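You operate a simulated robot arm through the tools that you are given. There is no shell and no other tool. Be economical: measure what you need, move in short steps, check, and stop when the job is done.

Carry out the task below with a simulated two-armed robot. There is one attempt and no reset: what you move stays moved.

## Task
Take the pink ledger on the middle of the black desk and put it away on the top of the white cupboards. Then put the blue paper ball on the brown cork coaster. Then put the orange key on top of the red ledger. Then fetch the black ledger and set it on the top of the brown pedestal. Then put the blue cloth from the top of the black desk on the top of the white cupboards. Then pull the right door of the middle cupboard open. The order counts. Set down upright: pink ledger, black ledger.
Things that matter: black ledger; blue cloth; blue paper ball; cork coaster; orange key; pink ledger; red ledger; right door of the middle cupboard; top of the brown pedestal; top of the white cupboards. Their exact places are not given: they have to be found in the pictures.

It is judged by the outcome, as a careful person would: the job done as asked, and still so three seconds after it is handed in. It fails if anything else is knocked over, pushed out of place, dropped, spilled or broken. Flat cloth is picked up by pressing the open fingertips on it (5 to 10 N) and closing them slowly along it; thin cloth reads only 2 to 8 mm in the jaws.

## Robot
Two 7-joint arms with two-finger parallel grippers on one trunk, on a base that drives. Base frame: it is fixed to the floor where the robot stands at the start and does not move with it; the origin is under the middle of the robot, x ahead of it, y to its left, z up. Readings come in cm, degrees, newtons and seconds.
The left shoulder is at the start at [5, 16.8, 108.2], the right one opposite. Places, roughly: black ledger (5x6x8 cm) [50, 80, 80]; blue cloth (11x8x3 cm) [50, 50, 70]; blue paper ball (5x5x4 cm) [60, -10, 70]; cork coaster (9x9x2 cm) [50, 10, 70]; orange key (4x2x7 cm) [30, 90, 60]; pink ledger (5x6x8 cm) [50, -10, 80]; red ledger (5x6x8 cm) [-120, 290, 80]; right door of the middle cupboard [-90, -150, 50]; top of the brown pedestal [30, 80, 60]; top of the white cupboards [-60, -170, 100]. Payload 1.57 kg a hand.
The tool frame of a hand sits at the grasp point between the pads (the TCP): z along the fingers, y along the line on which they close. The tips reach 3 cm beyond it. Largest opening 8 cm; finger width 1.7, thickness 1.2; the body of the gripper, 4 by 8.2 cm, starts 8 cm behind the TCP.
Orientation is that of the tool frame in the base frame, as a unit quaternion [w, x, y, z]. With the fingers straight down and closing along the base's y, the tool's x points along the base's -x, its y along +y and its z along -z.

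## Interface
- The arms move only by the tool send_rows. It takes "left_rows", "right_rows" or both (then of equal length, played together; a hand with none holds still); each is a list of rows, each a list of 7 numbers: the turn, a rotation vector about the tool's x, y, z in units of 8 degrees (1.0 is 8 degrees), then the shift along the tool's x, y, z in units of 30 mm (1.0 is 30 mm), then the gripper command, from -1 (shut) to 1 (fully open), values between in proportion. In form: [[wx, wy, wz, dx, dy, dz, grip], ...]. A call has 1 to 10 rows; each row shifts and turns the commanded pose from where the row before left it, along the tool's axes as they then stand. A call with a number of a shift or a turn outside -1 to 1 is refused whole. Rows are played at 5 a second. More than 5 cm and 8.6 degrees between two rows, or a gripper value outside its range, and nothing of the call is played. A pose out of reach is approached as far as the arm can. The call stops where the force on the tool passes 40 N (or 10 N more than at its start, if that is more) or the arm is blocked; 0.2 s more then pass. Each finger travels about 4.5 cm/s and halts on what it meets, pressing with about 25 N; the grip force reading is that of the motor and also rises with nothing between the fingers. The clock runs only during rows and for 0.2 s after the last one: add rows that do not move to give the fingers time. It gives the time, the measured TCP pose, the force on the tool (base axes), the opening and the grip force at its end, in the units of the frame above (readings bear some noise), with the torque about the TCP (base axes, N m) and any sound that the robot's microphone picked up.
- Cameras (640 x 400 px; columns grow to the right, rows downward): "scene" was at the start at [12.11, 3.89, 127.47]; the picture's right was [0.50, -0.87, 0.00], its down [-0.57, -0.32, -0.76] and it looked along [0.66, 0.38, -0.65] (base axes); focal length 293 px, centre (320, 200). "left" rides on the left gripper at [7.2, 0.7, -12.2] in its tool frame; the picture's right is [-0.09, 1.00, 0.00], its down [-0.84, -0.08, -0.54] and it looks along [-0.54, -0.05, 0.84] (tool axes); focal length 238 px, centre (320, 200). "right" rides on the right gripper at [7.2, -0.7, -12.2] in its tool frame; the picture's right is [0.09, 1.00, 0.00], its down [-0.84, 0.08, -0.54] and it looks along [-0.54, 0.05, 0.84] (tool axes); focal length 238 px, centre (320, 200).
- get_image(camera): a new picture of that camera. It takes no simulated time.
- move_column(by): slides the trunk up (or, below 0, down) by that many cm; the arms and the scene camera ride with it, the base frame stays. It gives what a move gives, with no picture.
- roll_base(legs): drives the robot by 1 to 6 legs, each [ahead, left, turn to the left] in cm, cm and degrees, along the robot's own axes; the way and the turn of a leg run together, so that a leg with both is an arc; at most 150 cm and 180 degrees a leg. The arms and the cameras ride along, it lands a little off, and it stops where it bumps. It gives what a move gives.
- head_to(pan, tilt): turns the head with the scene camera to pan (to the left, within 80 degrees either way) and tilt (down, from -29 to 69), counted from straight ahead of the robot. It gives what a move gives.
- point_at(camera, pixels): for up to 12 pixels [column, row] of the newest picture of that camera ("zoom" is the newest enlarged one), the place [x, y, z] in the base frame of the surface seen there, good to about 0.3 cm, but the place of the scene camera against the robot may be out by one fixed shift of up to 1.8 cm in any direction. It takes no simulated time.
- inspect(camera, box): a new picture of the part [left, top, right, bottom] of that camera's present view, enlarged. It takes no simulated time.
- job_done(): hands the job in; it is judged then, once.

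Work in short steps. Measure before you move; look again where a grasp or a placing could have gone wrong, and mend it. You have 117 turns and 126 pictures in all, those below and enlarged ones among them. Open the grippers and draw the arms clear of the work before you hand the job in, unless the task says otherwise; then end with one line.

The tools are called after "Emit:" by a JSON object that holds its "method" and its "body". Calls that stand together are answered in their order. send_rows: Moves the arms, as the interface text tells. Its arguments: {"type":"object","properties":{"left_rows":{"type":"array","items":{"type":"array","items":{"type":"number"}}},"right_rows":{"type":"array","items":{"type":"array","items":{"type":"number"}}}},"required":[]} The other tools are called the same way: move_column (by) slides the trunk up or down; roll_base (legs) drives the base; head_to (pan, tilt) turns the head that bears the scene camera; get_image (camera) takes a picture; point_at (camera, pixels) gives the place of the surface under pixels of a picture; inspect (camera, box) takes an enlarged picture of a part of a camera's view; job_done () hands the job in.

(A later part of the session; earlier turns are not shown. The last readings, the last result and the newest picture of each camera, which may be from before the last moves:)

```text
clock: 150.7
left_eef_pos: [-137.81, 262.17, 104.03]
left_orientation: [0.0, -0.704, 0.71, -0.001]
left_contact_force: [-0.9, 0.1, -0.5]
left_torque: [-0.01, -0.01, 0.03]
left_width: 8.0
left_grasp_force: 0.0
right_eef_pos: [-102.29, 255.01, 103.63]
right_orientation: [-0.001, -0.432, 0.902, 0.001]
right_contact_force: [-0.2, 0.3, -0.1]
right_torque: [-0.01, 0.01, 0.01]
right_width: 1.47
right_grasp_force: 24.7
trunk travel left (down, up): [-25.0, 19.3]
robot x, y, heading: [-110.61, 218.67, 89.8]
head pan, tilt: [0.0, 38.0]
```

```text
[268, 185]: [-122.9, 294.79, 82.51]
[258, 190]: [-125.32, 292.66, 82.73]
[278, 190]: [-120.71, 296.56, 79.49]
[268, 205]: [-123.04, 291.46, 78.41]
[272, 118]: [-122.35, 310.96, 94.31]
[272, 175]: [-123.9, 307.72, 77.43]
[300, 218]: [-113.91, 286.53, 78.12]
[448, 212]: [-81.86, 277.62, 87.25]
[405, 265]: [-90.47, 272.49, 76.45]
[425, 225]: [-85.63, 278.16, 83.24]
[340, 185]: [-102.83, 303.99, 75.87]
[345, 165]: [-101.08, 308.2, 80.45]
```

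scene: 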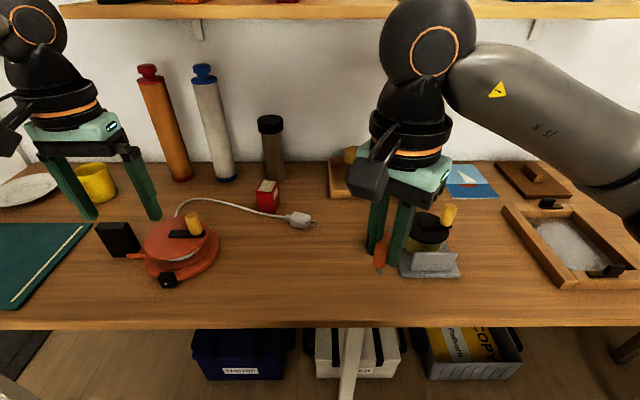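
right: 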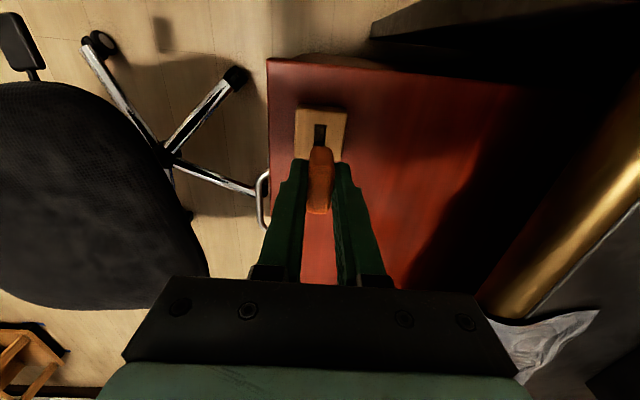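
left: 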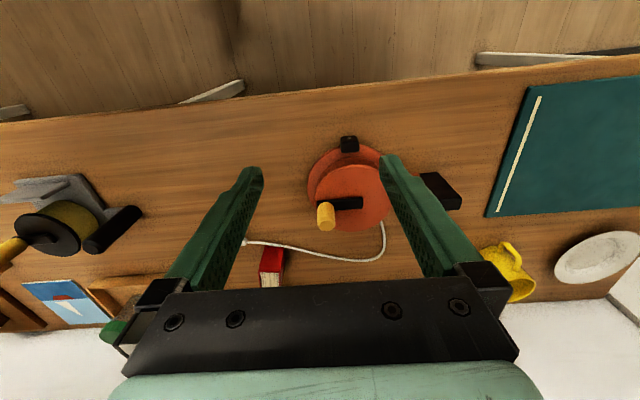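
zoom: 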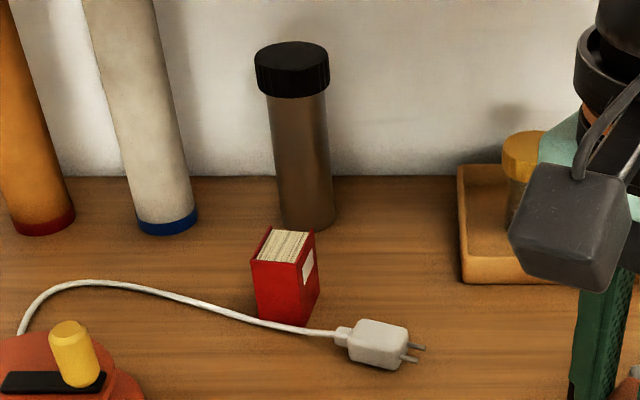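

I bring the left hand's camera closer over the ledger to measure its top exactly.

Emit:
{"method": "send_rows", "body": {"left_rows": [[0, 0, 0, -1, -0.7, 0, 1], [0, 0, 0, -1, -0.7, 0, 1], [0, 0, 0, -1, -0.7, 0, 1], [0, 0, 0, -1, -0.7, 0, 1], [0, 0, 0, -1, -0.7, 0, 1], [0, 0, 0, 0, 0, 0, 1]]}}

Emit:
{"method": "get_image", "body": {"camera": "left"}}

Emit:
{"method": "inspect", "body": {"camera": "left", "box": [240, 130, 380, 260]}}

```text
clock: 152.1
left_eef_pos: [-132.11, 270.14, 102.57]
left_orientation: [0.0, -0.705, 0.71, 0.001]
left_contact_force: [0.7, 0.5, -0.2]
left_torque: [-0.01, 0.03, 0.0]
left_width: 7.99
left_grasp_force: 0.0
left hand out of reach, approached as far as the arm can: row 3, 4, 5
right_eef_pos: [-102.34, 255.01, 103.6]
right_orientation: [0.0, -0.433, 0.902, 0.0]
right_contact_force: [0.8, 0.0, -0.2]
right_torque: [-0.02, -0.01, -0.02]
right_width: 1.52
right_grasp_force: 25.0
trunk travel left (down, up): [-25.0, 19.3]
robot x, y, heading: [-110.2, 217.93, 89.8]
head pan, tilt: [0.0, 38.0]
```

```text
71 pictures are left
```

left: 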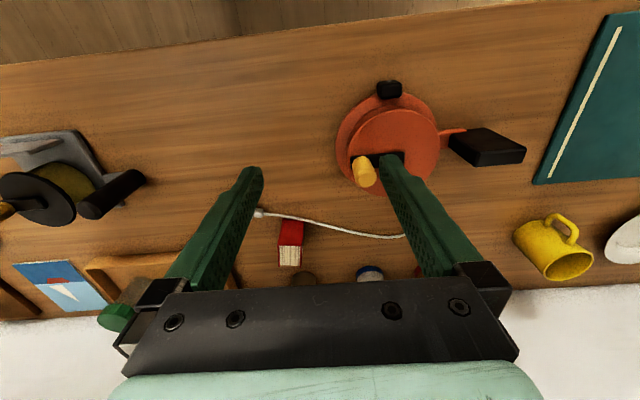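

```text
3.08 times, centred on (310, 195) of left
```

zoom: 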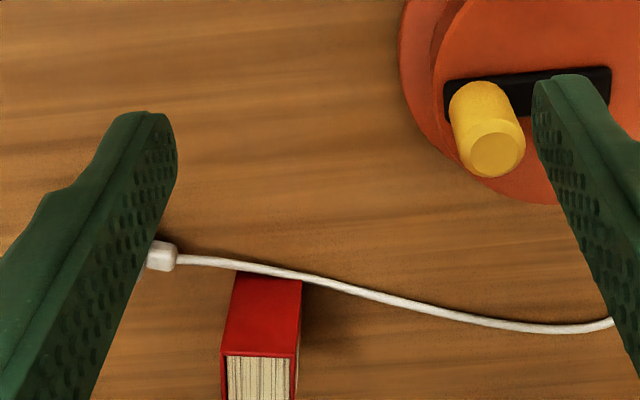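

The ledger lies with its spine towards the robot. I draw the left arm back out of the way and enlarge the scene view to get the top's corners.

Emit:
{"method": "send_rows", "body": {"left_rows": [[0, 0, 0, 1, 0.5, 0, 1], [0, 0, 0, 1, 0.8, 0, 1], [0, 0, 0, 1, 1, 0, 1], [0, 0, 0, 1, 1, 0, 1], [0, 0, 0, 1, 0.3, -0.3, 1], [0, 0, 0, 1, 0, -0.3, 1]]}}

Emit:
{"method": "inspect", "body": {"camera": "scene", "box": [240, 165, 300, 225]}}

```text
clock: 153.5
left_eef_pos: [-142.89, 252.16, 104.57]
left_orientation: [0.0, -0.705, 0.71, 0.0]
left_contact_force: [-0.4, 0.0, -0.3]
left_torque: [-0.01, -0.02, -0.01]
left_width: 8.0
left_grasp_force: 0.1
right_eef_pos: [-102.2, 254.85, 103.43]
right_orientation: [-0.001, -0.432, 0.902, 0.001]
right_contact_force: [0.2, -0.3, -0.7]
right_torque: [0.06, 0.01, -0.03]
right_width: 1.5
right_grasp_force: 25.1
trunk travel left (down, up): [-25.0, 19.3]
robot x, y, heading: [-110.48, 218.33, 89.6]
head pan, tilt: [0.0, 38.0]
```

```text
6.67 times, centred on (270, 195) of scene
```

zoom: 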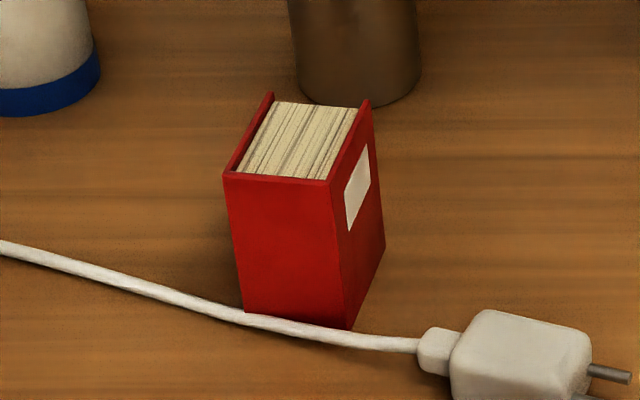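

Emit:
{"method": "point_at", "body": {"camera": "zoom", "pixels": [[228, 175], [328, 182], [367, 104], [271, 97], [290, 140], [320, 150], [255, 160], [340, 130], [280, 172], [520, 340], [345, 320]]}}

```text
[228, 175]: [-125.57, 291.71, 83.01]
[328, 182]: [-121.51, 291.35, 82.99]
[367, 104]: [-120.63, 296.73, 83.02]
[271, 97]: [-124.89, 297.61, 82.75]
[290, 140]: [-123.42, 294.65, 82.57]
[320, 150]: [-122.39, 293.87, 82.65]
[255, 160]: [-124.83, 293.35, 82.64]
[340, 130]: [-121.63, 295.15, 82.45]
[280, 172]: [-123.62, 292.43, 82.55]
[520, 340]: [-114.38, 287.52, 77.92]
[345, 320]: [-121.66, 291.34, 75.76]
```

The covers stand ~0.4 cm above the pages and the book is turned about -7°. I undo the right hand's yaw and bring its camera over the ledger for an exact fix.

Emit:
{"method": "send_rows", "body": {"right_rows": [[0, 0, -1, 0, 0, 0, -1], [0, 0, -1, 0, 0, 0, -1], [0, 0, -1, 0, 0, 0, -1], [0, 0, -1, 0, 0, 0, -1], [0, 0, -0.72, 0, 0, 0, -1], [0, 0, 0, -0.5, 1, 0, -1], [0, 0, 0, -0.6, 1, 0, -1], [0, 0, 0, -0.6, 1, 0, -1], [0, 0, 0, -0.6, 1, 0, -1], [0, 0, 0, 0, 0, 0, -1]]}}

Emit:
{"method": "get_image", "body": {"camera": "right"}}

```text
clock: 155.7
left_eef_pos: [-142.93, 252.29, 104.56]
left_orientation: [0.0, -0.704, 0.71, 0.0]
left_contact_force: [-0.4, -0.1, 0.0]
left_torque: [0.01, 0.02, 0.03]
left_width: 8.0
left_grasp_force: 0.0
right_eef_pos: [-114.2, 262.17, 103.54]
right_orientation: [0.001, -0.701, 0.714, 0.001]
right_contact_force: [0.3, -0.1, -1.1]
right_torque: [0.05, -0.01, 0.01]
right_width: 1.5
right_grasp_force: 24.6
trunk travel left (down, up): [-25.0, 19.3]
robot x, y, heading: [-110.17, 218.23, 89.6]
head pan, tilt: [0.0, 38.0]
```

```text
68 pictures are left
```

right: 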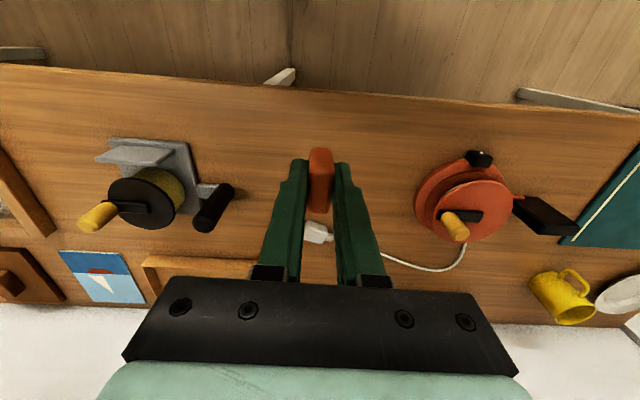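

The ledger is hidden by the gripper here. I use the left camera again from its earlier pose, where the ledger was in view.

Emit:
{"method": "send_rows", "body": {"left_rows": [[0, 0, 0, -1, -0.3, 0, 1], [0, 0, 0, -1, -0.3, 0, 1], [0, 0, 0, -1, -0.3, 0, 1], [0, 0, 0, -0.4, -0.3, 0, 1], [0, 0, 0, 0, 0, 0, 1]]}}

Emit:
{"method": "inspect", "body": {"camera": "left", "box": [220, 220, 320, 300]}}

```text
clock: 156.9
left_eef_pos: [-139.11, 262.57, 104.45]
left_orientation: [0.0, -0.705, 0.709, 0.0]
left_contact_force: [0.3, 0.4, 0.1]
left_torque: [0.03, -0.03, 0.0]
left_width: 8.0
left_grasp_force: 0.1
right_eef_pos: [-114.19, 262.01, 103.56]
right_orientation: [-0.001, -0.7, 0.714, 0.0]
right_contact_force: [0.4, -0.4, -1.3]
right_torque: [-0.01, 0.0, 0.03]
right_width: 1.51
right_grasp_force: 25.1
trunk travel left (down, up): [-25.0, 19.3]
robot x, y, heading: [-110.64, 217.99, 89.7]
head pan, tilt: [0.0, 38.0]
```

```text
5.00 times, centred on (270, 260) of left
```

zoom: 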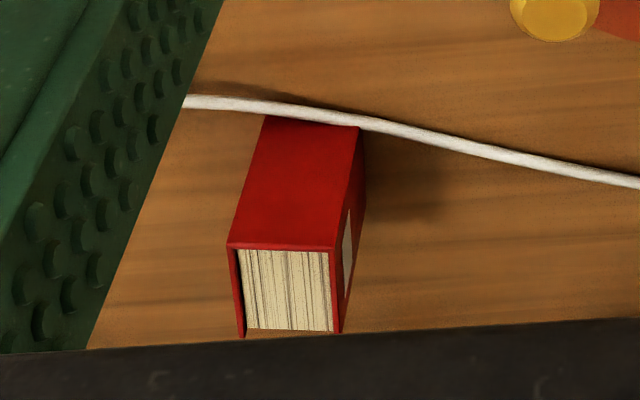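

Emit:
{"method": "point_at", "body": {"camera": "zoom", "pixels": [[233, 246], [332, 247], [243, 330], [338, 325], [285, 290], [260, 310], [315, 270], [290, 325], [300, 180], [420, 250], [283, 246]]}}

```text
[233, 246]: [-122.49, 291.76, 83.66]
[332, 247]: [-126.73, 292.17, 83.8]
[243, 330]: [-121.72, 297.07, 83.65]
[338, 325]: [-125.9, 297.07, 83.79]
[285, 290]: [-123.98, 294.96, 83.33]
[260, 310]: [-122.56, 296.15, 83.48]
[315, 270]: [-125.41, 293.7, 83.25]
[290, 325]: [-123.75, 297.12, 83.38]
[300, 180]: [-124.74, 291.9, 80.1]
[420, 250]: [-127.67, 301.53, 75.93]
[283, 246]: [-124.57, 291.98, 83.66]
```

Exact fix: ledger centre (-124.2,294.55), pages z 83.35, covers 83.7, turned -8°. I will lay the key on its narrow edge on the pages, hand pointing forward and 10° down. First I move the left arm away and align the right.

Emit:
{"method": "send_rows", "body": {"left_rows": [[0, 0, 0, 0.9, 0.9, 0, 1], [0, 0, 0, 0.9, 0.9, 0, 1], [0, 0, 0, 0.9, 0.9, 0, 1], [0, 0, 0, 0.9, 0.5, 0, 1], [0, 0, 0, 0.9, 0, 0, 1], [0, 0, 0, 0, 0, 0, 1]], "right_rows": [[0, 0, 0.9, 0, 0, 0, -1], [0, 0, 0, 0, 0, 0, -1], [0, 0, 0, 0, 1, 0, -1], [0, 0, 0, 0, 1, 0, -1], [0, 0, 0, 0, 1, 0, -1], [0, 0, 0, 0, 0.7, 0, -1]]}}

Emit:
{"method": "send_rows", "body": {"right_rows": [[0, -1, 0, -0.59, 0, 0.08, -1], [0, -1, 0, -0.58, 0, 0.17, -1], [0, -1, 0, -0.55, 0, 0.24, -1], [0, -1, 0, -0.51, 0, 0.32, -1], [0, -1, 0, -0.46, 0, 0.39, -1], [0, -1, 0, -0.4, 0, 0.45, -1], [0, -1, 0, -0.34, 0, 0.5, -1], [0, -1, 0, -0.26, 0, 0.54, -1], [0, -1, 0, -0.19, 0, 0.57, -1], [0, -1, 0, -0.1, 0, 0.59, -1]]}}

Emit:
{"method": "get_image", "body": {"camera": "scene"}}

```text
clock: 158.3
left_eef_pos: [-149.0, 248.99, 104.46]
left_orientation: [0.0, -0.704, 0.71, 0.0]
left_contact_force: [0.5, 0.7, 0.9]
left_torque: [-0.05, 0.03, 0.0]
left_width: 7.99
left_grasp_force: 0.1
right_eef_pos: [-123.09, 263.71, 103.64]
right_orientation: [0.0, -0.654, 0.756, 0.002]
right_contact_force: [-0.5, 0.1, -0.3]
right_torque: [-0.03, 0.0, 0.03]
right_width: 1.49
right_grasp_force: 25.2
right hand out of reach, approached as far as the arm can: row 6
trunk travel left (down, up): [-25.0, 19.3]
robot x, y, heading: [-110.46, 218.56, 89.5]
head pan, tilt: [0.0, 38.0]
```

```text
clock: 160.5
left_eef_pos: [-149.04, 248.98, 104.55]
left_orientation: [0.0, -0.704, 0.71, 0.0]
left_contact_force: [0.0, -0.1, 0.6]
left_torque: [0.0, 0.02, 0.01]
left_width: 7.99
left_grasp_force: 0.1
right_eef_pos: [-120.49, 281.16, 101.19]
right_orientation: [0.487, -0.5, 0.579, 0.421]
right_contact_force: [-0.7, 1.3, 0.5]
right_torque: [-0.04, 0.01, -0.03]
right_width: 1.49
right_grasp_force: 24.8
trunk travel left (down, up): [-25.0, 19.3]
robot x, y, heading: [-110.51, 217.99, 89.6]
head pan, tilt: [0.0, 38.0]
```

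```text
66 pictures are left
```

scene: 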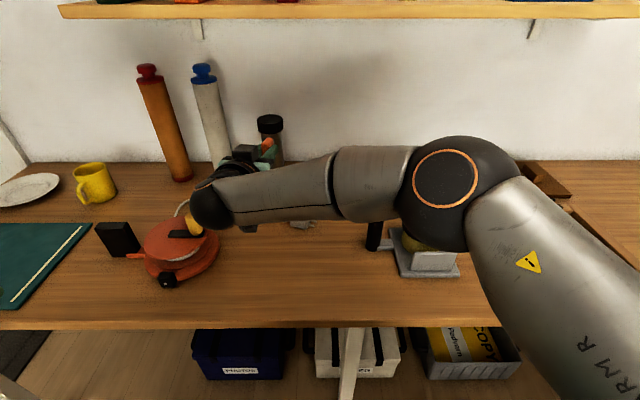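

The hand is horizontal with the right heading. Before descending I check the elbow's height over the tape stand at (425,245).

Emit:
{"method": "point_at", "body": {"camera": "scene", "pixels": [[445, 190], [430, 235], [370, 215], [280, 215], [212, 205], [430, 255], [375, 235], [268, 148]]}}

Emit:
{"method": "send_rows", "body": {"right_rows": [[0, 0, 0, 0.2, 0.6, 0.7, -1], [0, 0, 0, 0.2, 0.6, 0.7, -1], [0, 0, 0, 0.2, 0.6, 0.7, -1], [0, 0, 0, 0.2, 0.0, 0.8, -1], [0, 0, 0, 0, 0, 0.6, -1], [0, 0, 0, 0, 0, 0, -1]]}}

Emit:
{"method": "get_image", "body": {"camera": "scene"}}

```text
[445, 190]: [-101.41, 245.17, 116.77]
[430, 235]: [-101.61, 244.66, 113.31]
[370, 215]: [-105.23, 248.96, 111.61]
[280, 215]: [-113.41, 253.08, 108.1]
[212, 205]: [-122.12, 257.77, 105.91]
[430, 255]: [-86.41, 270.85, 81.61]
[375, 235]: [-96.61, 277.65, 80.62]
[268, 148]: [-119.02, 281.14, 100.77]
```

```text
clock: 161.9
left_eef_pos: [-148.98, 249.01, 104.35]
left_orientation: [0.0, -0.704, 0.71, 0.0]
left_contact_force: [0.5, 0.4, -0.5]
left_torque: [-0.03, 0.02, 0.02]
left_width: 8.02
left_grasp_force: 0.1
right_eef_pos: [-119.53, 287.36, 99.58]
right_orientation: [0.486, -0.501, 0.579, 0.421]
right_contact_force: [-0.1, 1.4, 0.4]
right_torque: [-0.02, -0.01, 0.01]
right_width: 1.49
right_grasp_force: 24.7
right hand out of reach, approached as far as the arm can: row 2, 3, 4, 5
trunk travel left (down, up): [-25.0, 19.3]
robot x, y, heading: [-110.38, 217.61, 89.5]
head pan, tilt: [0.0, 38.0]
```

```text
65 pictures are left
```

scene: 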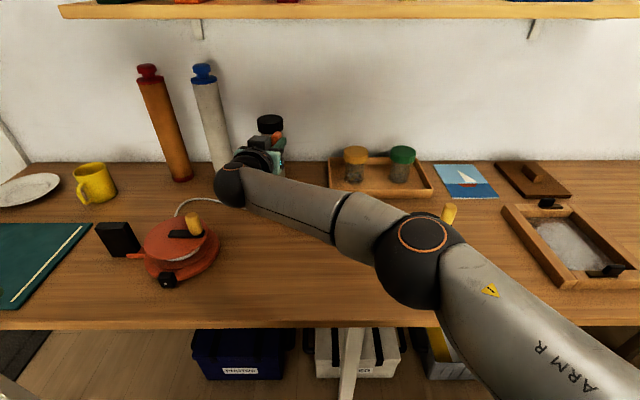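

The arm is at its limit; the robot must stand closer and farther left. I draw the hand back, then move the base 10 cm ahead and 18 cm left.

Emit:
{"method": "send_rows", "body": {"right_rows": [[0, 0, 0, 0, 0, -0.8, -1], [0, 0, 0, 0, 0, -1, -1], [0, 0, 0, 0, 0, -1, -1], [0, 0, 0, 0, 0, -0.6, -1]]}}

Emit:
{"method": "roll_base", "body": {"legs": [[0, 18, 0], [10, 0, 0]]}}

Emit:
{"method": "move_column", "body": {"by": -6}}

Emit:
{"method": "get_image", "body": {"camera": "scene"}}

```text
clock: 162.9
left_eef_pos: [-149.0, 249.09, 104.39]
left_orientation: [0.0, -0.704, 0.71, 0.001]
left_contact_force: [0.5, 0.6, 0.1]
left_torque: [-0.01, -0.02, -0.01]
left_width: 7.99
left_grasp_force: 0.1
right_eef_pos: [-120.96, 277.5, 101.37]
right_orientation: [0.486, -0.501, 0.58, 0.421]
right_contact_force: [0.4, -0.4, -0.6]
right_torque: [0.01, 0.01, -0.02]
right_width: 1.48
right_grasp_force: 24.6
trunk travel left (down, up): [-25.0, 19.3]
robot x, y, heading: [-110.28, 218.19, 89.6]
head pan, tilt: [0.0, 38.0]
```

```text
clock: 165.2
left_eef_pos: [-167.1, 258.94, 104.6]
left_orientation: [0.0, -0.706, 0.708, 0.0]
left_contact_force: [-0.9, -0.1, 0.8]
left_torque: [-0.01, 0.0, 0.0]
left_width: 7.98
left_grasp_force: 0.0
right_eef_pos: [-139.07, 287.55, 101.32]
right_orientation: [0.485, -0.502, 0.578, 0.422]
right_contact_force: [-0.3, 0.7, 0.1]
right_torque: [-0.01, 0.0, -0.03]
right_width: 1.49
right_grasp_force: 24.8
trunk travel left (down, up): [-25.0, 19.3]
robot x, y, heading: [-127.78, 228.16, 89.7]
head pan, tilt: [0.0, 38.0]
```

```text
clock: 166.2
left_eef_pos: [-167.1, 258.93, 98.45]
left_orientation: [0.0, -0.705, 0.709, 0.0]
left_contact_force: [0.6, -0.1, 0.2]
left_torque: [0.03, -0.01, 0.0]
left_width: 7.99
left_grasp_force: 0.0
right_eef_pos: [-139.02, 287.66, 95.29]
right_orientation: [0.485, -0.502, 0.579, 0.422]
right_contact_force: [0.3, -1.0, -0.3]
right_torque: [0.0, 0.01, 0.01]
right_width: 1.51
right_grasp_force: 25.0
trunk travel left (down, up): [-19.0, 25.3]
robot x, y, heading: [-128.1, 227.84, 89.6]
head pan, tilt: [0.0, 38.0]
```

```text
64 pictures are left
```

scene: 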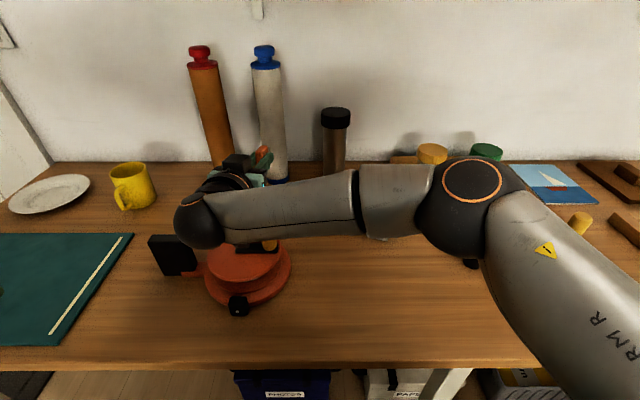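

Now there is room. I move right towards the ledger, then forward to a point above it (z≈92).

Emit:
{"method": "send_rows", "body": {"right_rows": [[0, 0, 0, 0, -1, 0, -1], [0, 0, 0, 0, -1, 0, -1], [0, 0, 0, 0, -1, 0, -1], [0, 0, 0, 0, -1, 0, -1], [0, 0, 0, 0.1, -0.55, 0.5, -1], [0, 0, 0, 0.2, 0, 0.6, -1], [0, 0, 0, 0.2, 0, 0.6, -1], [0, 0, 0, 0.2, 0, 0.7, -1], [0, 0, 0, 0, 0, 0, -1]]}}

Emit:
{"method": "get_image", "body": {"camera": "scene"}}

Emit:
{"method": "get_image", "body": {"camera": "right"}}

```text
clock: 168.2
left_eef_pos: [-167.1, 258.95, 98.37]
left_orientation: [0.0, -0.705, 0.709, 0.0]
left_contact_force: [1.1, -0.2, -0.1]
left_torque: [-0.01, -0.03, -0.01]
left_width: 8.0
left_grasp_force: 0.1
right_eef_pos: [-124.73, 292.32, 92.05]
right_orientation: [0.486, -0.502, 0.578, 0.422]
right_contact_force: [0.0, 0.4, 0.1]
right_torque: [-0.02, 0.02, 0.01]
right_width: 1.5
right_grasp_force: 25.0
trunk travel left (down, up): [-19.0, 25.3]
robot x, y, heading: [-128.52, 228.2, 89.8]
head pan, tilt: [0.0, 38.0]
```

```text
63 pictures are left
```

scene: 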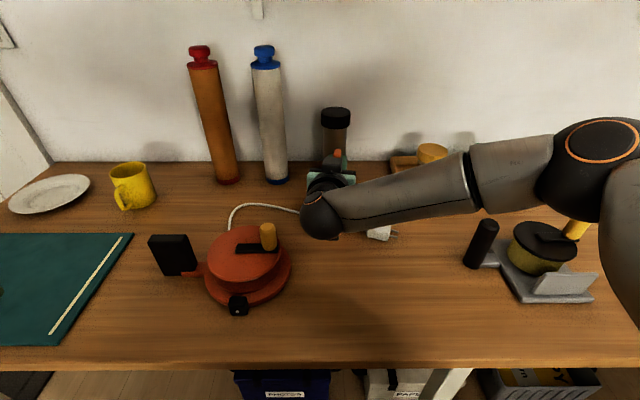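

```text
62 pictures are left
```

right: 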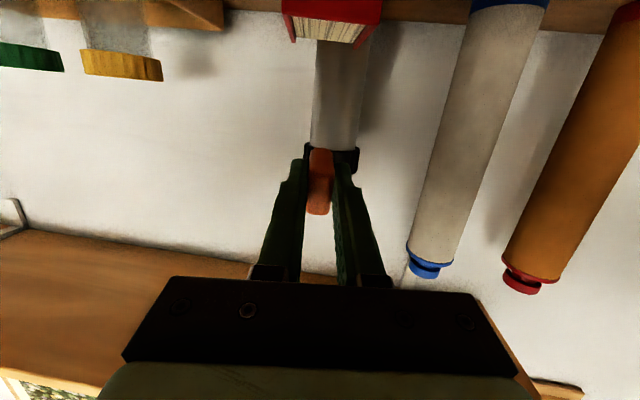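

The right camera shows the ledger top at (330,22), centred under the key. I lower 5.4 cm, then feel for contact.

Emit:
{"method": "send_rows", "body": {"right_rows": [[0, 0, 0, 0.6, 0, 0.1, -1], [0, 0, 0, 0.6, 0, 0.1, -1], [0, 0, 0, 0.6, 0, 0.1, -1], [0, 0, 0, 0, 0, 0, -1]]}}

Emit:
{"method": "get_image", "body": {"camera": "right"}}

Emit:
{"method": "inspect", "body": {"camera": "scene", "box": [280, 120, 420, 250]}}

```text
clock: 169.2
left_eef_pos: [-167.09, 258.95, 98.52]
left_orientation: [0.001, -0.705, 0.709, 0.0]
left_contact_force: [0.0, 0.6, -0.2]
left_torque: [-0.01, 0.01, -0.01]
left_width: 8.04
left_grasp_force: 0.0
right_eef_pos: [-124.57, 292.14, 86.37]
right_orientation: [0.485, -0.501, 0.579, 0.421]
right_contact_force: [0.9, -0.2, -0.7]
right_torque: [0.0, 0.01, -0.01]
right_width: 1.48
right_grasp_force: 24.8
trunk travel left (down, up): [-19.0, 25.3]
robot x, y, heading: [-128.32, 228.08, 89.7]
head pan, tilt: [0.0, 38.0]
```

```text
61 pictures are left
```

right: 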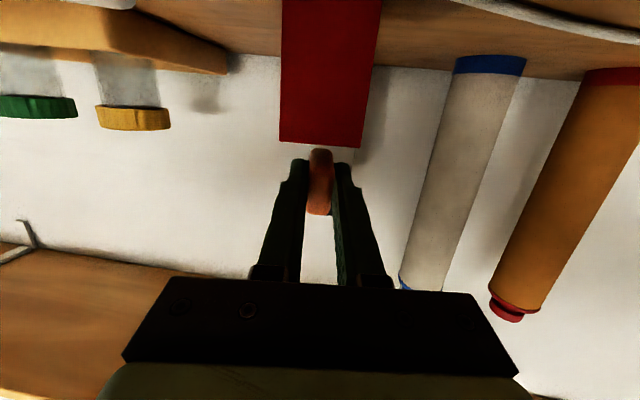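

```text
3.08 times, centred on (350, 185) of scene
```

zoom: 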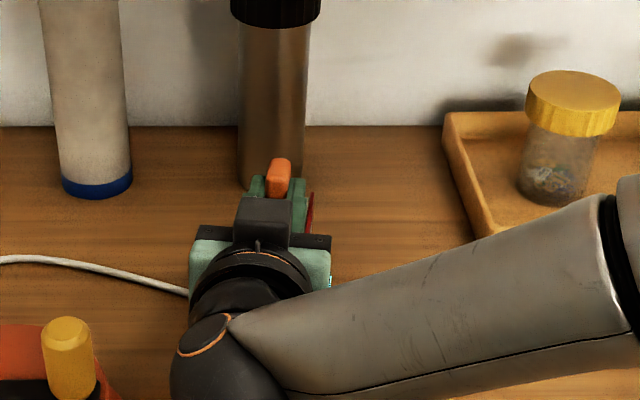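

Aligned. I lower the last ~0.7 cm in small steps, watching for contact force.

Emit:
{"method": "send_rows", "body": {"right_rows": [[0, 0, 0, 0.07, 0, 0.012, -1], [0, 0, 0, 0.07, 0, 0.012, -1], [0, 0, 0, 0.05, 0, 0.01, -1], [0, 0, 0, 0, 0, 0, -1]]}}

```text
clock: 170.2
left_eef_pos: [-167.1, 258.92, 98.51]
left_orientation: [0.0, -0.705, 0.709, 0.0]
left_contact_force: [0.3, 0.3, 0.2]
left_torque: [0.05, -0.01, -0.03]
left_width: 8.01
left_grasp_force: 0.0
right_eef_pos: [-124.68, 292.12, 85.99]
right_orientation: [0.485, -0.501, 0.579, 0.422]
right_contact_force: [-0.6, -0.1, -0.1]
right_torque: [0.0, 0.02, 0.03]
right_width: 1.51
right_grasp_force: 24.7
trunk travel left (down, up): [-19.0, 25.3]
robot x, y, heading: [-128.37, 227.9, 89.8]
head pan, tilt: [0.0, 38.0]
```

Emit:
{"method": "send_rows", "body": {"right_rows": [[0, 0, 0, 0.06, 0, 0.01, -1], [0, 0, 0, 0.06, 0, 0.01, -1], [0, 0, 0, 0, 0, 0, -1]]}}

Emit:
{"method": "get_image", "body": {"camera": "right"}}

```text
clock: 171.0
left_eef_pos: [-166.96, 258.88, 98.48]
left_orientation: [0.001, -0.706, 0.708, 0.0]
left_contact_force: [0.1, 0.7, -0.5]
left_torque: [0.01, 0.0, 0.0]
left_width: 8.0
left_grasp_force: 0.0
right_eef_pos: [-124.72, 292.17, 85.72]
right_orientation: [0.487, -0.5, 0.578, 0.423]
right_contact_force: [-0.3, -0.1, 7.0]
right_torque: [0.25, -0.03, 0.0]
right_width: 1.48
right_grasp_force: 25.1
trunk travel left (down, up): [-19.0, 25.3]
robot x, y, heading: [-128.37, 228.08, 89.7]
head pan, tilt: [0.0, 38.0]
```

```text
59 pictures are left
```

right: 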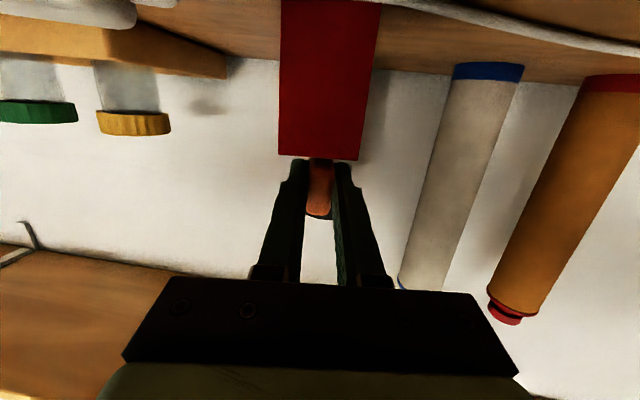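

Contact (7 N) at the front of the key. I level the hand by 5° while sinking with it so that the key lies nearly flat, then check the force.

Emit:
{"method": "send_rows", "body": {"right_rows": [[0, -0.2, 0, 0.02, 0, 0, -1], [0, -0.2, 0, 0.03, 0, 0, -1], [0, -0.2, 0, 0.03, 0, 0, -1], [0, 0, 0, 0, 0, 0, -1]]}}

```text
clock: 172.0
left_eef_pos: [-166.91, 258.96, 98.57]
left_orientation: [0.001, -0.706, 0.709, 0.0]
left_contact_force: [0.4, 0.0, 0.7]
left_torque: [-0.02, -0.02, 0.02]
left_width: 8.01
left_grasp_force: 0.2
right_eef_pos: [-124.75, 292.18, 85.52]
right_orientation: [0.51, -0.483, 0.557, 0.443]
right_contact_force: [-1.5, -2.4, 9.1]
right_torque: [0.29, -0.02, 0.05]
right_width: 1.5
right_grasp_force: 25.2
trunk travel left (down, up): [-19.0, 25.3]
robot x, y, heading: [-128.53, 228.17, 89.7]
head pan, tilt: [0.0, 38.0]
```

Force 9 N; the key is nearly flat. I ease slightly and open a little, then look.

Emit:
{"method": "send_rows", "body": {"right_rows": [[0, 0, 0, -0.015, 0, 0, -1], [0, 0, 0, 0, 0, 0, -0.6], [0, 0, 0, 0, 0, 0, -0.52], [0, 0, 0, 0, 0, 0, -0.42], [0, 0, 0, 0, 0, 0, -0.35], [0, 0, 0, 0, 0, 0, -0.35]]}}

Emit:
{"method": "get_image", "body": {"camera": "right"}}

Emit:
{"method": "inspect", "body": {"camera": "scene", "box": [300, 130, 380, 210]}}

```text
clock: 173.4
left_eef_pos: [-166.94, 258.94, 98.54]
left_orientation: [-0.001, -0.705, 0.709, 0.0]
left_contact_force: [0.0, -0.4, 0.2]
left_torque: [0.01, -0.03, 0.01]
left_width: 8.02
left_grasp_force: 0.1
right_eef_pos: [-124.72, 292.33, 85.32]
right_orientation: [0.509, -0.484, 0.558, 0.442]
right_contact_force: [0.3, 0.5, 0.1]
right_torque: [0.01, -0.04, 0.02]
right_width: 2.63
right_grasp_force: 0.2
trunk travel left (down, up): [-19.0, 25.3]
robot x, y, heading: [-128.31, 228.1, 89.5]
head pan, tilt: [0.0, 38.0]
```

```text
58 pictures are left
```

right: 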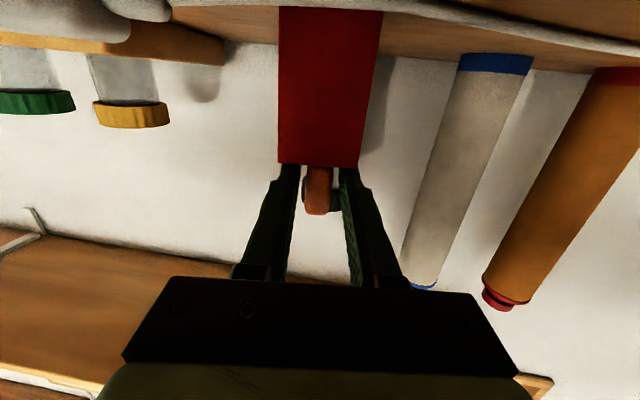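

```text
5.00 times, centred on (340, 170) of scene
```

zoom: 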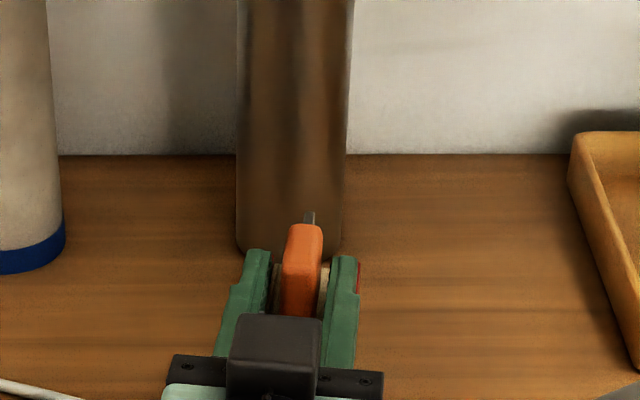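

The key stands free on its edge on the pages. I open a bit more and draw straight back.

Emit:
{"method": "send_rows", "body": {"right_rows": [[0, 0, 0, 0, 0, 0, -0.2], [0, 0, 0, 0, 0, 0, -0.15], [0, 0, 0, 0, 0, -0.3, -0.15], [0, 0, 0, 0, 0, -0.5, -0.15], [0, 0, 0, 0, 0, -0.8, -0.15], [0, 0, 0, 0, 0, -1, -0.15], [0, 0, 0, 0, 0, -1, -0.15]]}}

Emit:
{"method": "inspect", "body": {"camera": "scene", "box": [300, 130, 380, 210]}}

Emit:
{"method": "get_image", "body": {"camera": "right"}}

```text
clock: 175.0
left_eef_pos: [-167.0, 258.99, 98.45]
left_orientation: [0.0, -0.705, 0.709, 0.0]
left_contact_force: [-0.1, 0.0, -0.5]
left_torque: [-0.03, -0.01, 0.0]
left_width: 8.0
left_grasp_force: 0.1
right_eef_pos: [-126.21, 281.46, 86.43]
right_orientation: [0.51, -0.483, 0.557, 0.443]
right_contact_force: [-0.3, -0.2, 0.8]
right_torque: [-0.03, 0.01, -0.01]
right_width: 3.38
right_grasp_force: 0.1
trunk travel left (down, up): [-19.0, 25.3]
robot x, y, heading: [-128.1, 228.26, 89.4]
head pan, tilt: [0.0, 38.0]
```

```text
5.00 times, centred on (340, 170) of scene
```

zoom: 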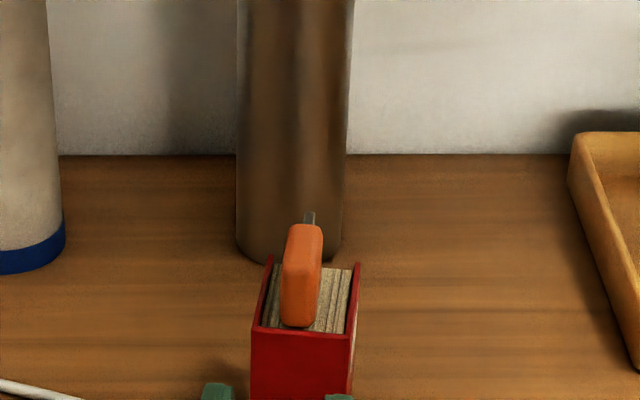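

```text
55 pictures are left
```

right: 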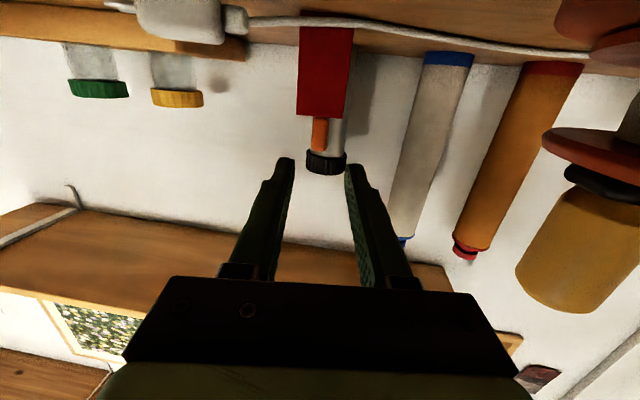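

The key rests on top of the red ledger. I raise and withdraw the arm, back the base off, and return the hand to pointing down.

Emit:
{"method": "send_rows", "body": {"right_rows": [[0, 0, 0, -0.9, 0, -0.5, 0], [0, 0, 0, -1, 0, -0.3, 0], [0, 0, 0, -1, 0, -0.3, 0.5], [0, 0, 0, -1, 0, -0.3, 1], [0, 0, 0, -0.5, 0, 0, 1]]}}

Emit:
{"method": "roll_base", "body": {"legs": [[-25, 0, 0]]}}

Emit:
{"method": "send_rows", "body": {"right_rows": [[0, 1, 0, 0, 0, 0, 1], [0, 1, 0, 0, -0.5, 0, 1], [0, 1, 0, 0, -0.5, 0, 1], [0, 1, 0, 0, -0.5, 0, 1], [0, 1, 0, 0, -0.5, 0, 1], [0, 1, 0, 0, -0.5, 0, 1], [0, 1, 0, 0, -0.5, 0, 1], [0, 1, 0, 0, 0, 0, 1], [0, 1, 0, 0, 0, 0, 1], [0, 1, 0, 0, 0, 0, 1]]}}

Emit:
{"method": "get_image", "body": {"camera": "scene"}}

```text
clock: 176.2
left_eef_pos: [-167.12, 258.94, 98.31]
left_orientation: [0.0, -0.705, 0.709, -0.001]
left_contact_force: [0.0, 0.1, 0.0]
left_torque: [0.01, -0.04, 0.01]
left_width: 7.98
left_grasp_force: 0.0
right_eef_pos: [-126.72, 278.58, 99.91]
right_orientation: [0.509, -0.483, 0.558, 0.442]
right_contact_force: [0.3, 0.2, -0.1]
right_torque: [-0.01, 0.02, 0.01]
right_width: 7.99
right_grasp_force: 0.1
trunk travel left (down, up): [-19.0, 25.3]
robot x, y, heading: [-128.08, 228.55, 89.8]
head pan, tilt: [0.0, 38.0]
```

```text
clock: 178.0
left_eef_pos: [-167.13, 234.12, 98.53]
left_orientation: [0.001, -0.705, 0.71, 0.0]
left_contact_force: [0.6, 0.9, 0.5]
left_torque: [0.0, 0.0, 0.03]
left_width: 8.01
left_grasp_force: 0.1
right_eef_pos: [-126.76, 253.69, 99.81]
right_orientation: [0.51, -0.483, 0.558, 0.442]
right_contact_force: [-0.1, -0.2, -0.6]
right_torque: [-0.01, -0.01, 0.0]
right_width: 7.98
right_grasp_force: 0.1
trunk travel left (down, up): [-19.0, 25.3]
robot x, y, heading: [-128.71, 203.36, 89.6]
head pan, tilt: [0.0, 38.0]
```

```text
clock: 180.2
left_eef_pos: [-167.19, 234.13, 98.59]
left_orientation: [0.0, -0.705, 0.709, 0.0]
left_contact_force: [0.1, -1.1, -0.6]
left_torque: [0.05, -0.03, 0.0]
left_width: 7.99
left_grasp_force: 0.1
right_eef_pos: [-117.9, 252.44, 99.85]
right_orientation: [0.029, -0.655, 0.755, 0.028]
right_contact_force: [0.6, -0.2, 0.0]
right_torque: [0.01, 0.01, 0.01]
right_width: 8.0
right_grasp_force: 0.0
trunk travel left (down, up): [-19.0, 25.3]
robot x, y, heading: [-128.58, 203.49, 90.0]
head pan, tilt: [0.0, 38.0]
```

```text
54 pictures are left
```

scene: 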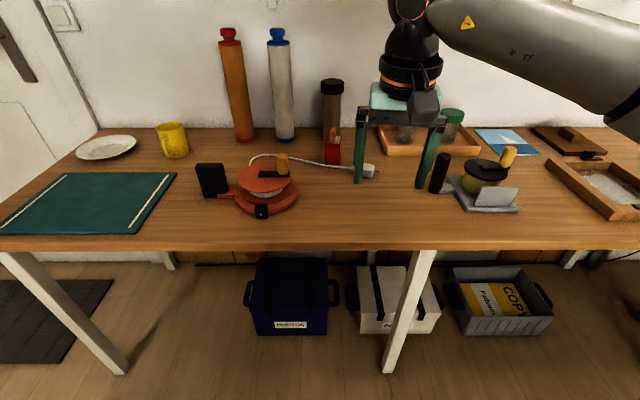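

The table is undisturbed. I level the right hand, and drive back towards the pedestal's far end, facing about -33°.

Emit:
{"method": "send_rows", "body": {"right_rows": [[0, 0.57, 0, 0, 0, 0, 1], [0, 0, -0.9, 0, 0, 0, 1], [0, 0, 0, 0, 0, -0.8, 1], [0, 0, 0, 0.6, -1, 0, 1], [0, 0, 0, 0.6, -1, 0, 1], [0, 0, 0, 0.6, -1, 0, 1]]}}

Emit:
{"method": "move_column", "body": {"by": 6}}

Emit:
{"method": "roll_base", "body": {"legs": [[0, 0, -123], [0, 13, 0], [135, 0, 0]]}}

Emit:
{"method": "head_to", "body": {"pan": -5, "tilt": 45}}

Emit:
{"method": "get_image", "body": {"camera": "scene"}}

```text
clock: 181.6
left_eef_pos: [-167.18, 234.08, 98.55]
left_orientation: [-0.001, -0.706, 0.708, -0.001]
left_contact_force: [-0.7, 0.6, 0.7]
left_torque: [0.01, 0.02, -0.02]
left_width: 7.99
left_grasp_force: 0.0
right_eef_pos: [-108.99, 246.85, 102.22]
right_orientation: [0.002, -0.701, 0.713, 0.002]
right_contact_force: [-0.8, 0.1, -0.2]
right_torque: [0.01, -0.02, -0.01]
right_width: 7.98
right_grasp_force: 0.0
trunk travel left (down, up): [-19.0, 25.3]
robot x, y, heading: [-128.36, 203.63, 89.9]
head pan, tilt: [0.0, 38.0]
```

```text
clock: 182.6
left_eef_pos: [-167.23, 234.1, 104.44]
left_orientation: [0.0, -0.705, 0.709, 0.0]
left_contact_force: [-0.6, -0.5, -0.4]
left_torque: [-0.02, 0.01, 0.0]
left_width: 8.02
left_grasp_force: 0.0
right_eef_pos: [-108.86, 246.97, 108.28]
right_orientation: [0.001, -0.702, 0.712, 0.001]
right_contact_force: [0.7, 0.1, -0.2]
right_torque: [0.01, -0.01, -0.04]
right_width: 8.01
right_grasp_force: 0.0
trunk travel left (down, up): [-25.0, 19.3]
robot x, y, heading: [-128.56, 203.29, 89.8]
head pan, tilt: [0.0, 38.0]
```

```text
clock: 195.4
left_eef_pos: [38.06, 152.26, 104.49]
left_orientation: [0.0, 0.297, 0.955, 0.0]
left_contact_force: [-0.5, 0.0, -1.1]
left_torque: [0.03, 0.01, 0.02]
left_width: 7.99
left_grasp_force: 0.1
right_eef_pos: [15.79, 97.17, 108.17]
right_orientation: [0.003, 0.304, 0.953, 0.0]
right_contact_force: [0.6, 0.1, 0.5]
right_torque: [0.02, 0.0, 0.0]
right_width: 8.0
right_grasp_force: 0.1
trunk travel left (down, up): [-25.0, 19.3]
robot x, y, heading: [-9.13, 137.68, -34.8]
head pan, tilt: [0.0, 38.0]
```

```text
clock: 196.1
left_eef_pos: [37.98, 152.33, 104.54]
left_orientation: [0.0, 0.298, 0.955, 0.0]
left_contact_force: [0.1, -0.4, 0.2]
left_torque: [0.01, 0.0, 0.0]
left_width: 8.0
left_grasp_force: 0.1
right_eef_pos: [15.9, 96.9, 108.36]
right_orientation: [0.002, 0.303, 0.953, -0.001]
right_contact_force: [-0.6, 0.3, 0.5]
right_torque: [0.02, -0.06, 0.04]
right_width: 8.01
right_grasp_force: 0.1
trunk travel left (down, up): [-25.0, 19.3]
robot x, y, heading: [-9.15, 137.72, -34.9]
head pan, tilt: [-5.0, 45.0]
```

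```text
53 pictures are left
```

scene: 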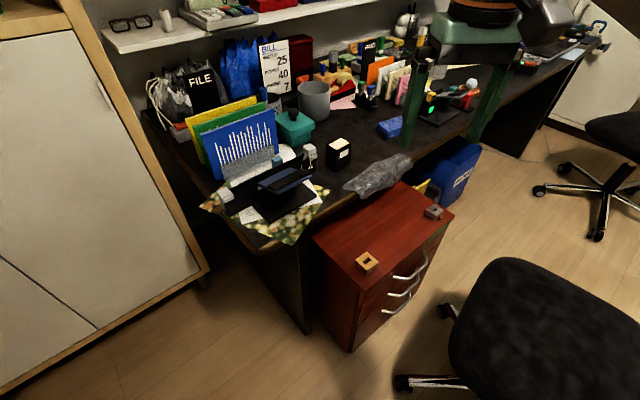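

The black ledger stands at (338,152) and the pedestal top is free. I step nearer.

Emit:
{"method": "roll_base", "body": {"legs": [[23, 5, 0]]}}

Emit:
{"method": "get_image", "body": {"camera": "right"}}

Emit:
{"method": "get_image", "body": {"camera": "scene"}}

```text
clock: 197.8
left_eef_pos: [59.75, 143.3, 104.39]
left_orientation: [0.0, 0.297, 0.955, 0.0]
left_contact_force: [0.5, 0.4, 0.6]
left_torque: [0.0, 0.0, 0.02]
left_width: 7.98
left_grasp_force: 0.1
right_eef_pos: [37.64, 88.04, 108.26]
right_orientation: [0.002, 0.304, 0.953, -0.001]
right_contact_force: [0.7, 0.9, 0.6]
right_torque: [0.01, 0.0, 0.02]
right_width: 8.01
right_grasp_force: 0.1
trunk travel left (down, up): [-25.0, 19.3]
robot x, y, heading: [12.39, 129.01, -34.6]
head pan, tilt: [-5.0, 45.0]
```

```text
52 pictures are left
```

right: 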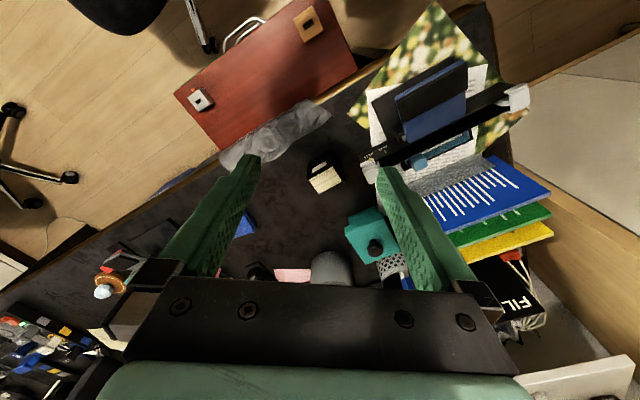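

```text
51 pictures are left
```

scene: 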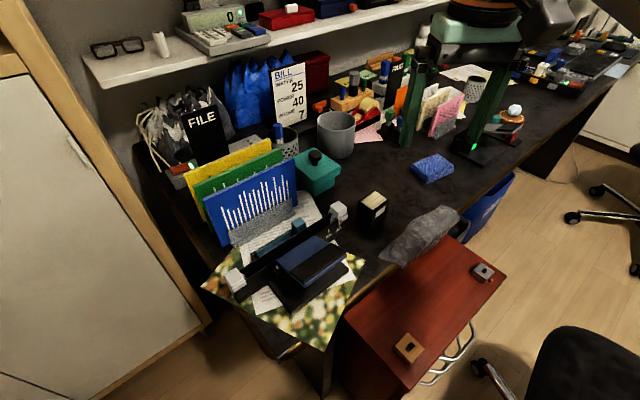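

The ledger is at (323,175) in the right camera; I enlarge and measure it.

Emit:
{"method": "inspect", "body": {"camera": "right", "box": [270, 130, 390, 220]}}

```text
4.44 times, centred on (330, 175) of right
```

zoom: 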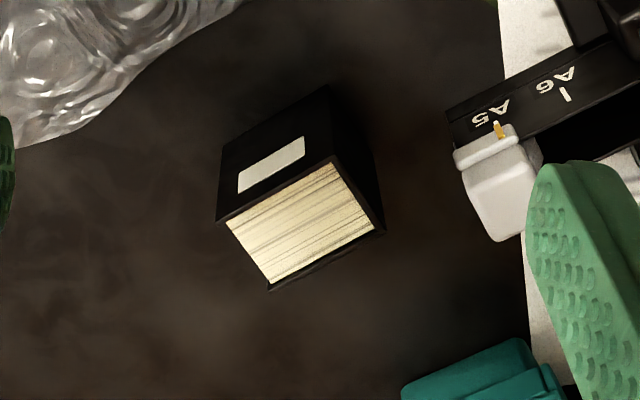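

Emit:
{"method": "point_at", "body": {"camera": "zoom", "pixels": [[222, 219], [333, 160], [382, 232], [270, 287], [300, 225], [260, 225], [340, 235], [272, 175], [330, 95], [420, 250]]}}

```text
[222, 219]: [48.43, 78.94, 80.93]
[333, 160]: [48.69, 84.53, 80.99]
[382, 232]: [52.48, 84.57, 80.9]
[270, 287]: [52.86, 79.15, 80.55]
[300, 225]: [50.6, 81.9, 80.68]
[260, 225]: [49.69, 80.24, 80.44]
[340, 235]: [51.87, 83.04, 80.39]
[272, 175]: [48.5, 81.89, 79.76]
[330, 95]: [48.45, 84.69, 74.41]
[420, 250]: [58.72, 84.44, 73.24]
```

The ledger: x 48.4–52.7, y 78.9–84.6, z 73–80.9; the covers face ±x, so I grip along x. I check the height of the neighbours where the gripper camera will hang (y≈89).

Emit:
{"method": "point_at", "body": {"camera": "zoom", "pixels": [[485, 145], [500, 210], [570, 75], [540, 60], [480, 380], [100, 90], [60, 130], [200, 20], [470, 110]]}}

Emit:
{"method": "send_rows", "body": {"right_rows": [[0, 0, 1, -0.3, 0, 0, 1], [0, 0, 1, -0.3, 0, 0, 1], [0, 0, 1, 0, 0, 0, 1], [0, 0, 1, 0, 0, 0, 1], [0, 0, 1, 0, 0, 0, 1], [0, 0, 1, 0, 0, 0, 1], [0, 0, 0.92, 0, 0, 0, 1], [0, 0, 0, 0, 0, 0, 1]]}}

Emit:
{"method": "get_image", "body": {"camera": "right"}}

```text
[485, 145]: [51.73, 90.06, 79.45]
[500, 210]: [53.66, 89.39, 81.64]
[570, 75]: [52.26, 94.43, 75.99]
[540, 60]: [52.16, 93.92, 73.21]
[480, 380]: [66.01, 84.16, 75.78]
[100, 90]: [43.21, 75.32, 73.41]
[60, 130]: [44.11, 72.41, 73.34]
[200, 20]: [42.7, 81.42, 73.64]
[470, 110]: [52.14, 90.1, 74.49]
```

```text
clock: 199.6
left_eef_pos: [59.95, 143.32, 104.52]
left_orientation: [0.0, 0.297, 0.955, 0.0]
left_contact_force: [-0.1, -0.1, 0.1]
left_torque: [-0.01, -0.01, 0.0]
left_width: 7.97
left_grasp_force: 0.1
right_eef_pos: [39.01, 86.89, 108.3]
right_orientation: [0.002, 0.712, 0.703, 0.0]
right_contact_force: [0.7, -1.8, -0.4]
right_torque: [0.0, 0.04, -0.02]
right_width: 7.99
right_grasp_force: 0.1
trunk travel left (down, up): [-25.0, 19.3]
robot x, y, heading: [12.65, 128.91, -34.5]
head pan, tilt: [-5.0, 45.0]
```

```text
49 pictures are left
```

right: 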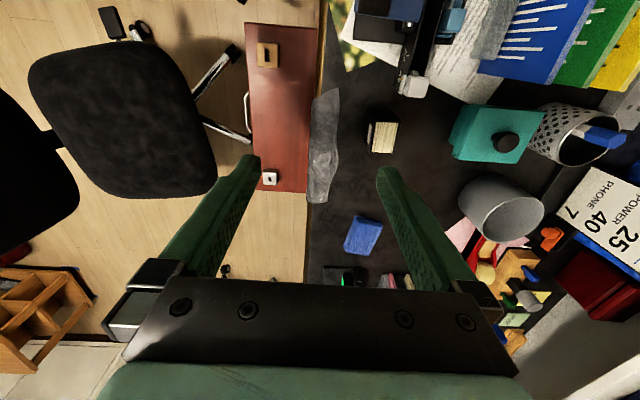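

Clear: the tallest neighbour is 81.6, the camera bottom will be ~86. I move over the ledger to z≈92.

Emit:
{"method": "send_rows", "body": {"right_rows": [[0, 0, 0, -0.5, 1, 0, 0.7], [0, 0, 0, -0.5, 1, 0.3, 0.7], [0, 0, 0, -0.5, 1, 0.6, 0.7], [0, 0, 0, -0.2, 0.87, 0.8, 0.7], [0, 0, 0, 0, 0, 1, 0.7], [0, 0, 0, 0, 0, 1, 0.7], [0, 0, 0, 0, 0, 1, 0.7], [0, 0, 0, 0, 0, 0.7, 0.7], [0, 0, 0, 0, 0, 0, 0.7]]}}

Emit:
{"method": "inspect", "body": {"camera": "right", "box": [220, 60, 420, 260]}}

```text
clock: 201.6
left_eef_pos: [59.9, 143.3, 104.42]
left_orientation: [0.0, 0.297, 0.955, 0.0]
left_contact_force: [0.5, 0.5, -0.1]
left_torque: [-0.01, 0.0, -0.02]
left_width: 7.98
left_grasp_force: 0.1
right_eef_pos: [50.68, 81.64, 91.97]
right_orientation: [0.003, 0.711, 0.703, 0.001]
right_contact_force: [0.4, -0.5, -0.4]
right_torque: [0.02, 0.01, -0.02]
right_width: 6.79
right_grasp_force: 0.0
trunk travel left (down, up): [-25.0, 19.3]
robot x, y, heading: [12.66, 128.79, -34.6]
head pan, tilt: [-5.0, 45.0]
```

```text
2.00 times, centred on (320, 160) of right
```

zoom: 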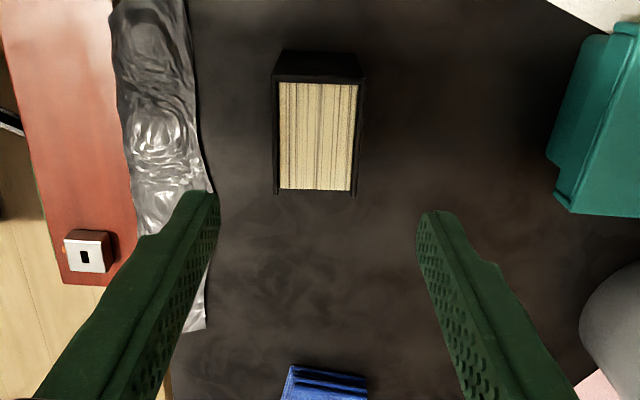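

Well aligned between the fingers. I descend to z≈77.6 and close.

Emit:
{"method": "send_rows", "body": {"right_rows": [[0, 0, 0, 0, 0, 1, 0.7], [0, 0, 0, 0, 0, 1, 0.7], [0, 0, 0, 0, 0, 1, 0.7], [0, 0, 0, 0, 0, 1, 0.7], [0, 0, 0, 0, 0, 0.8, 0.7], [0, 0, 0, 0, 0, 0, 0.7]]}}

Emit:
{"method": "send_rows", "body": {"right_rows": [[0, 0, 0, 0, 0, 0, 0.3], [0, 0, 0, 0, 0, 0, -0.3], [0, 0, 0, 0, 0, 0, -1], [0, 0, 0, 0, 0, 0, -1]]}}

Emit:
{"method": "get_image", "body": {"camera": "right"}}

```text
clock: 203.0
left_eef_pos: [59.94, 143.34, 104.44]
left_orientation: [-0.001, 0.298, 0.955, 0.0]
left_contact_force: [0.3, 0.5, -0.5]
left_torque: [0.01, 0.01, 0.03]
left_width: 8.01
left_grasp_force: 0.1
right_eef_pos: [50.63, 81.53, 77.69]
right_orientation: [0.002, 0.71, 0.704, 0.001]
right_contact_force: [-0.1, 0.1, -0.2]
right_torque: [-0.01, -0.03, -0.02]
right_width: 6.8
right_grasp_force: 0.1
trunk travel left (down, up): [-25.0, 19.3]
robot x, y, heading: [12.41, 128.7, -34.5]
head pan, tilt: [-5.0, 45.0]
```

```text
clock: 204.0
left_eef_pos: [59.77, 143.27, 104.55]
left_orientation: [0.0, 0.297, 0.955, 0.0]
left_contact_force: [1.0, -0.4, -1.1]
left_torque: [-0.01, -0.02, -0.03]
left_width: 8.0
left_grasp_force: 0.0
right_eef_pos: [50.62, 81.54, 77.81]
right_orientation: [0.002, 0.711, 0.703, 0.0]
right_contact_force: [-0.4, 0.4, -0.1]
right_torque: [0.04, 0.08, 0.0]
right_width: 4.45
right_grasp_force: 24.7
trunk travel left (down, up): [-25.0, 19.3]
robot x, y, heading: [12.25, 128.42, -34.5]
head pan, tilt: [-5.0, 45.0]
```

```text
47 pictures are left
```

right: 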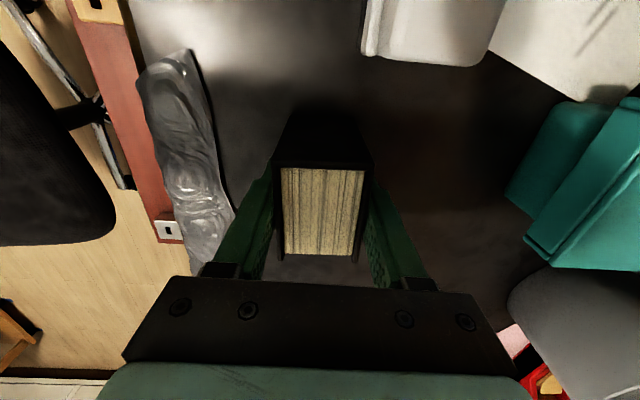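

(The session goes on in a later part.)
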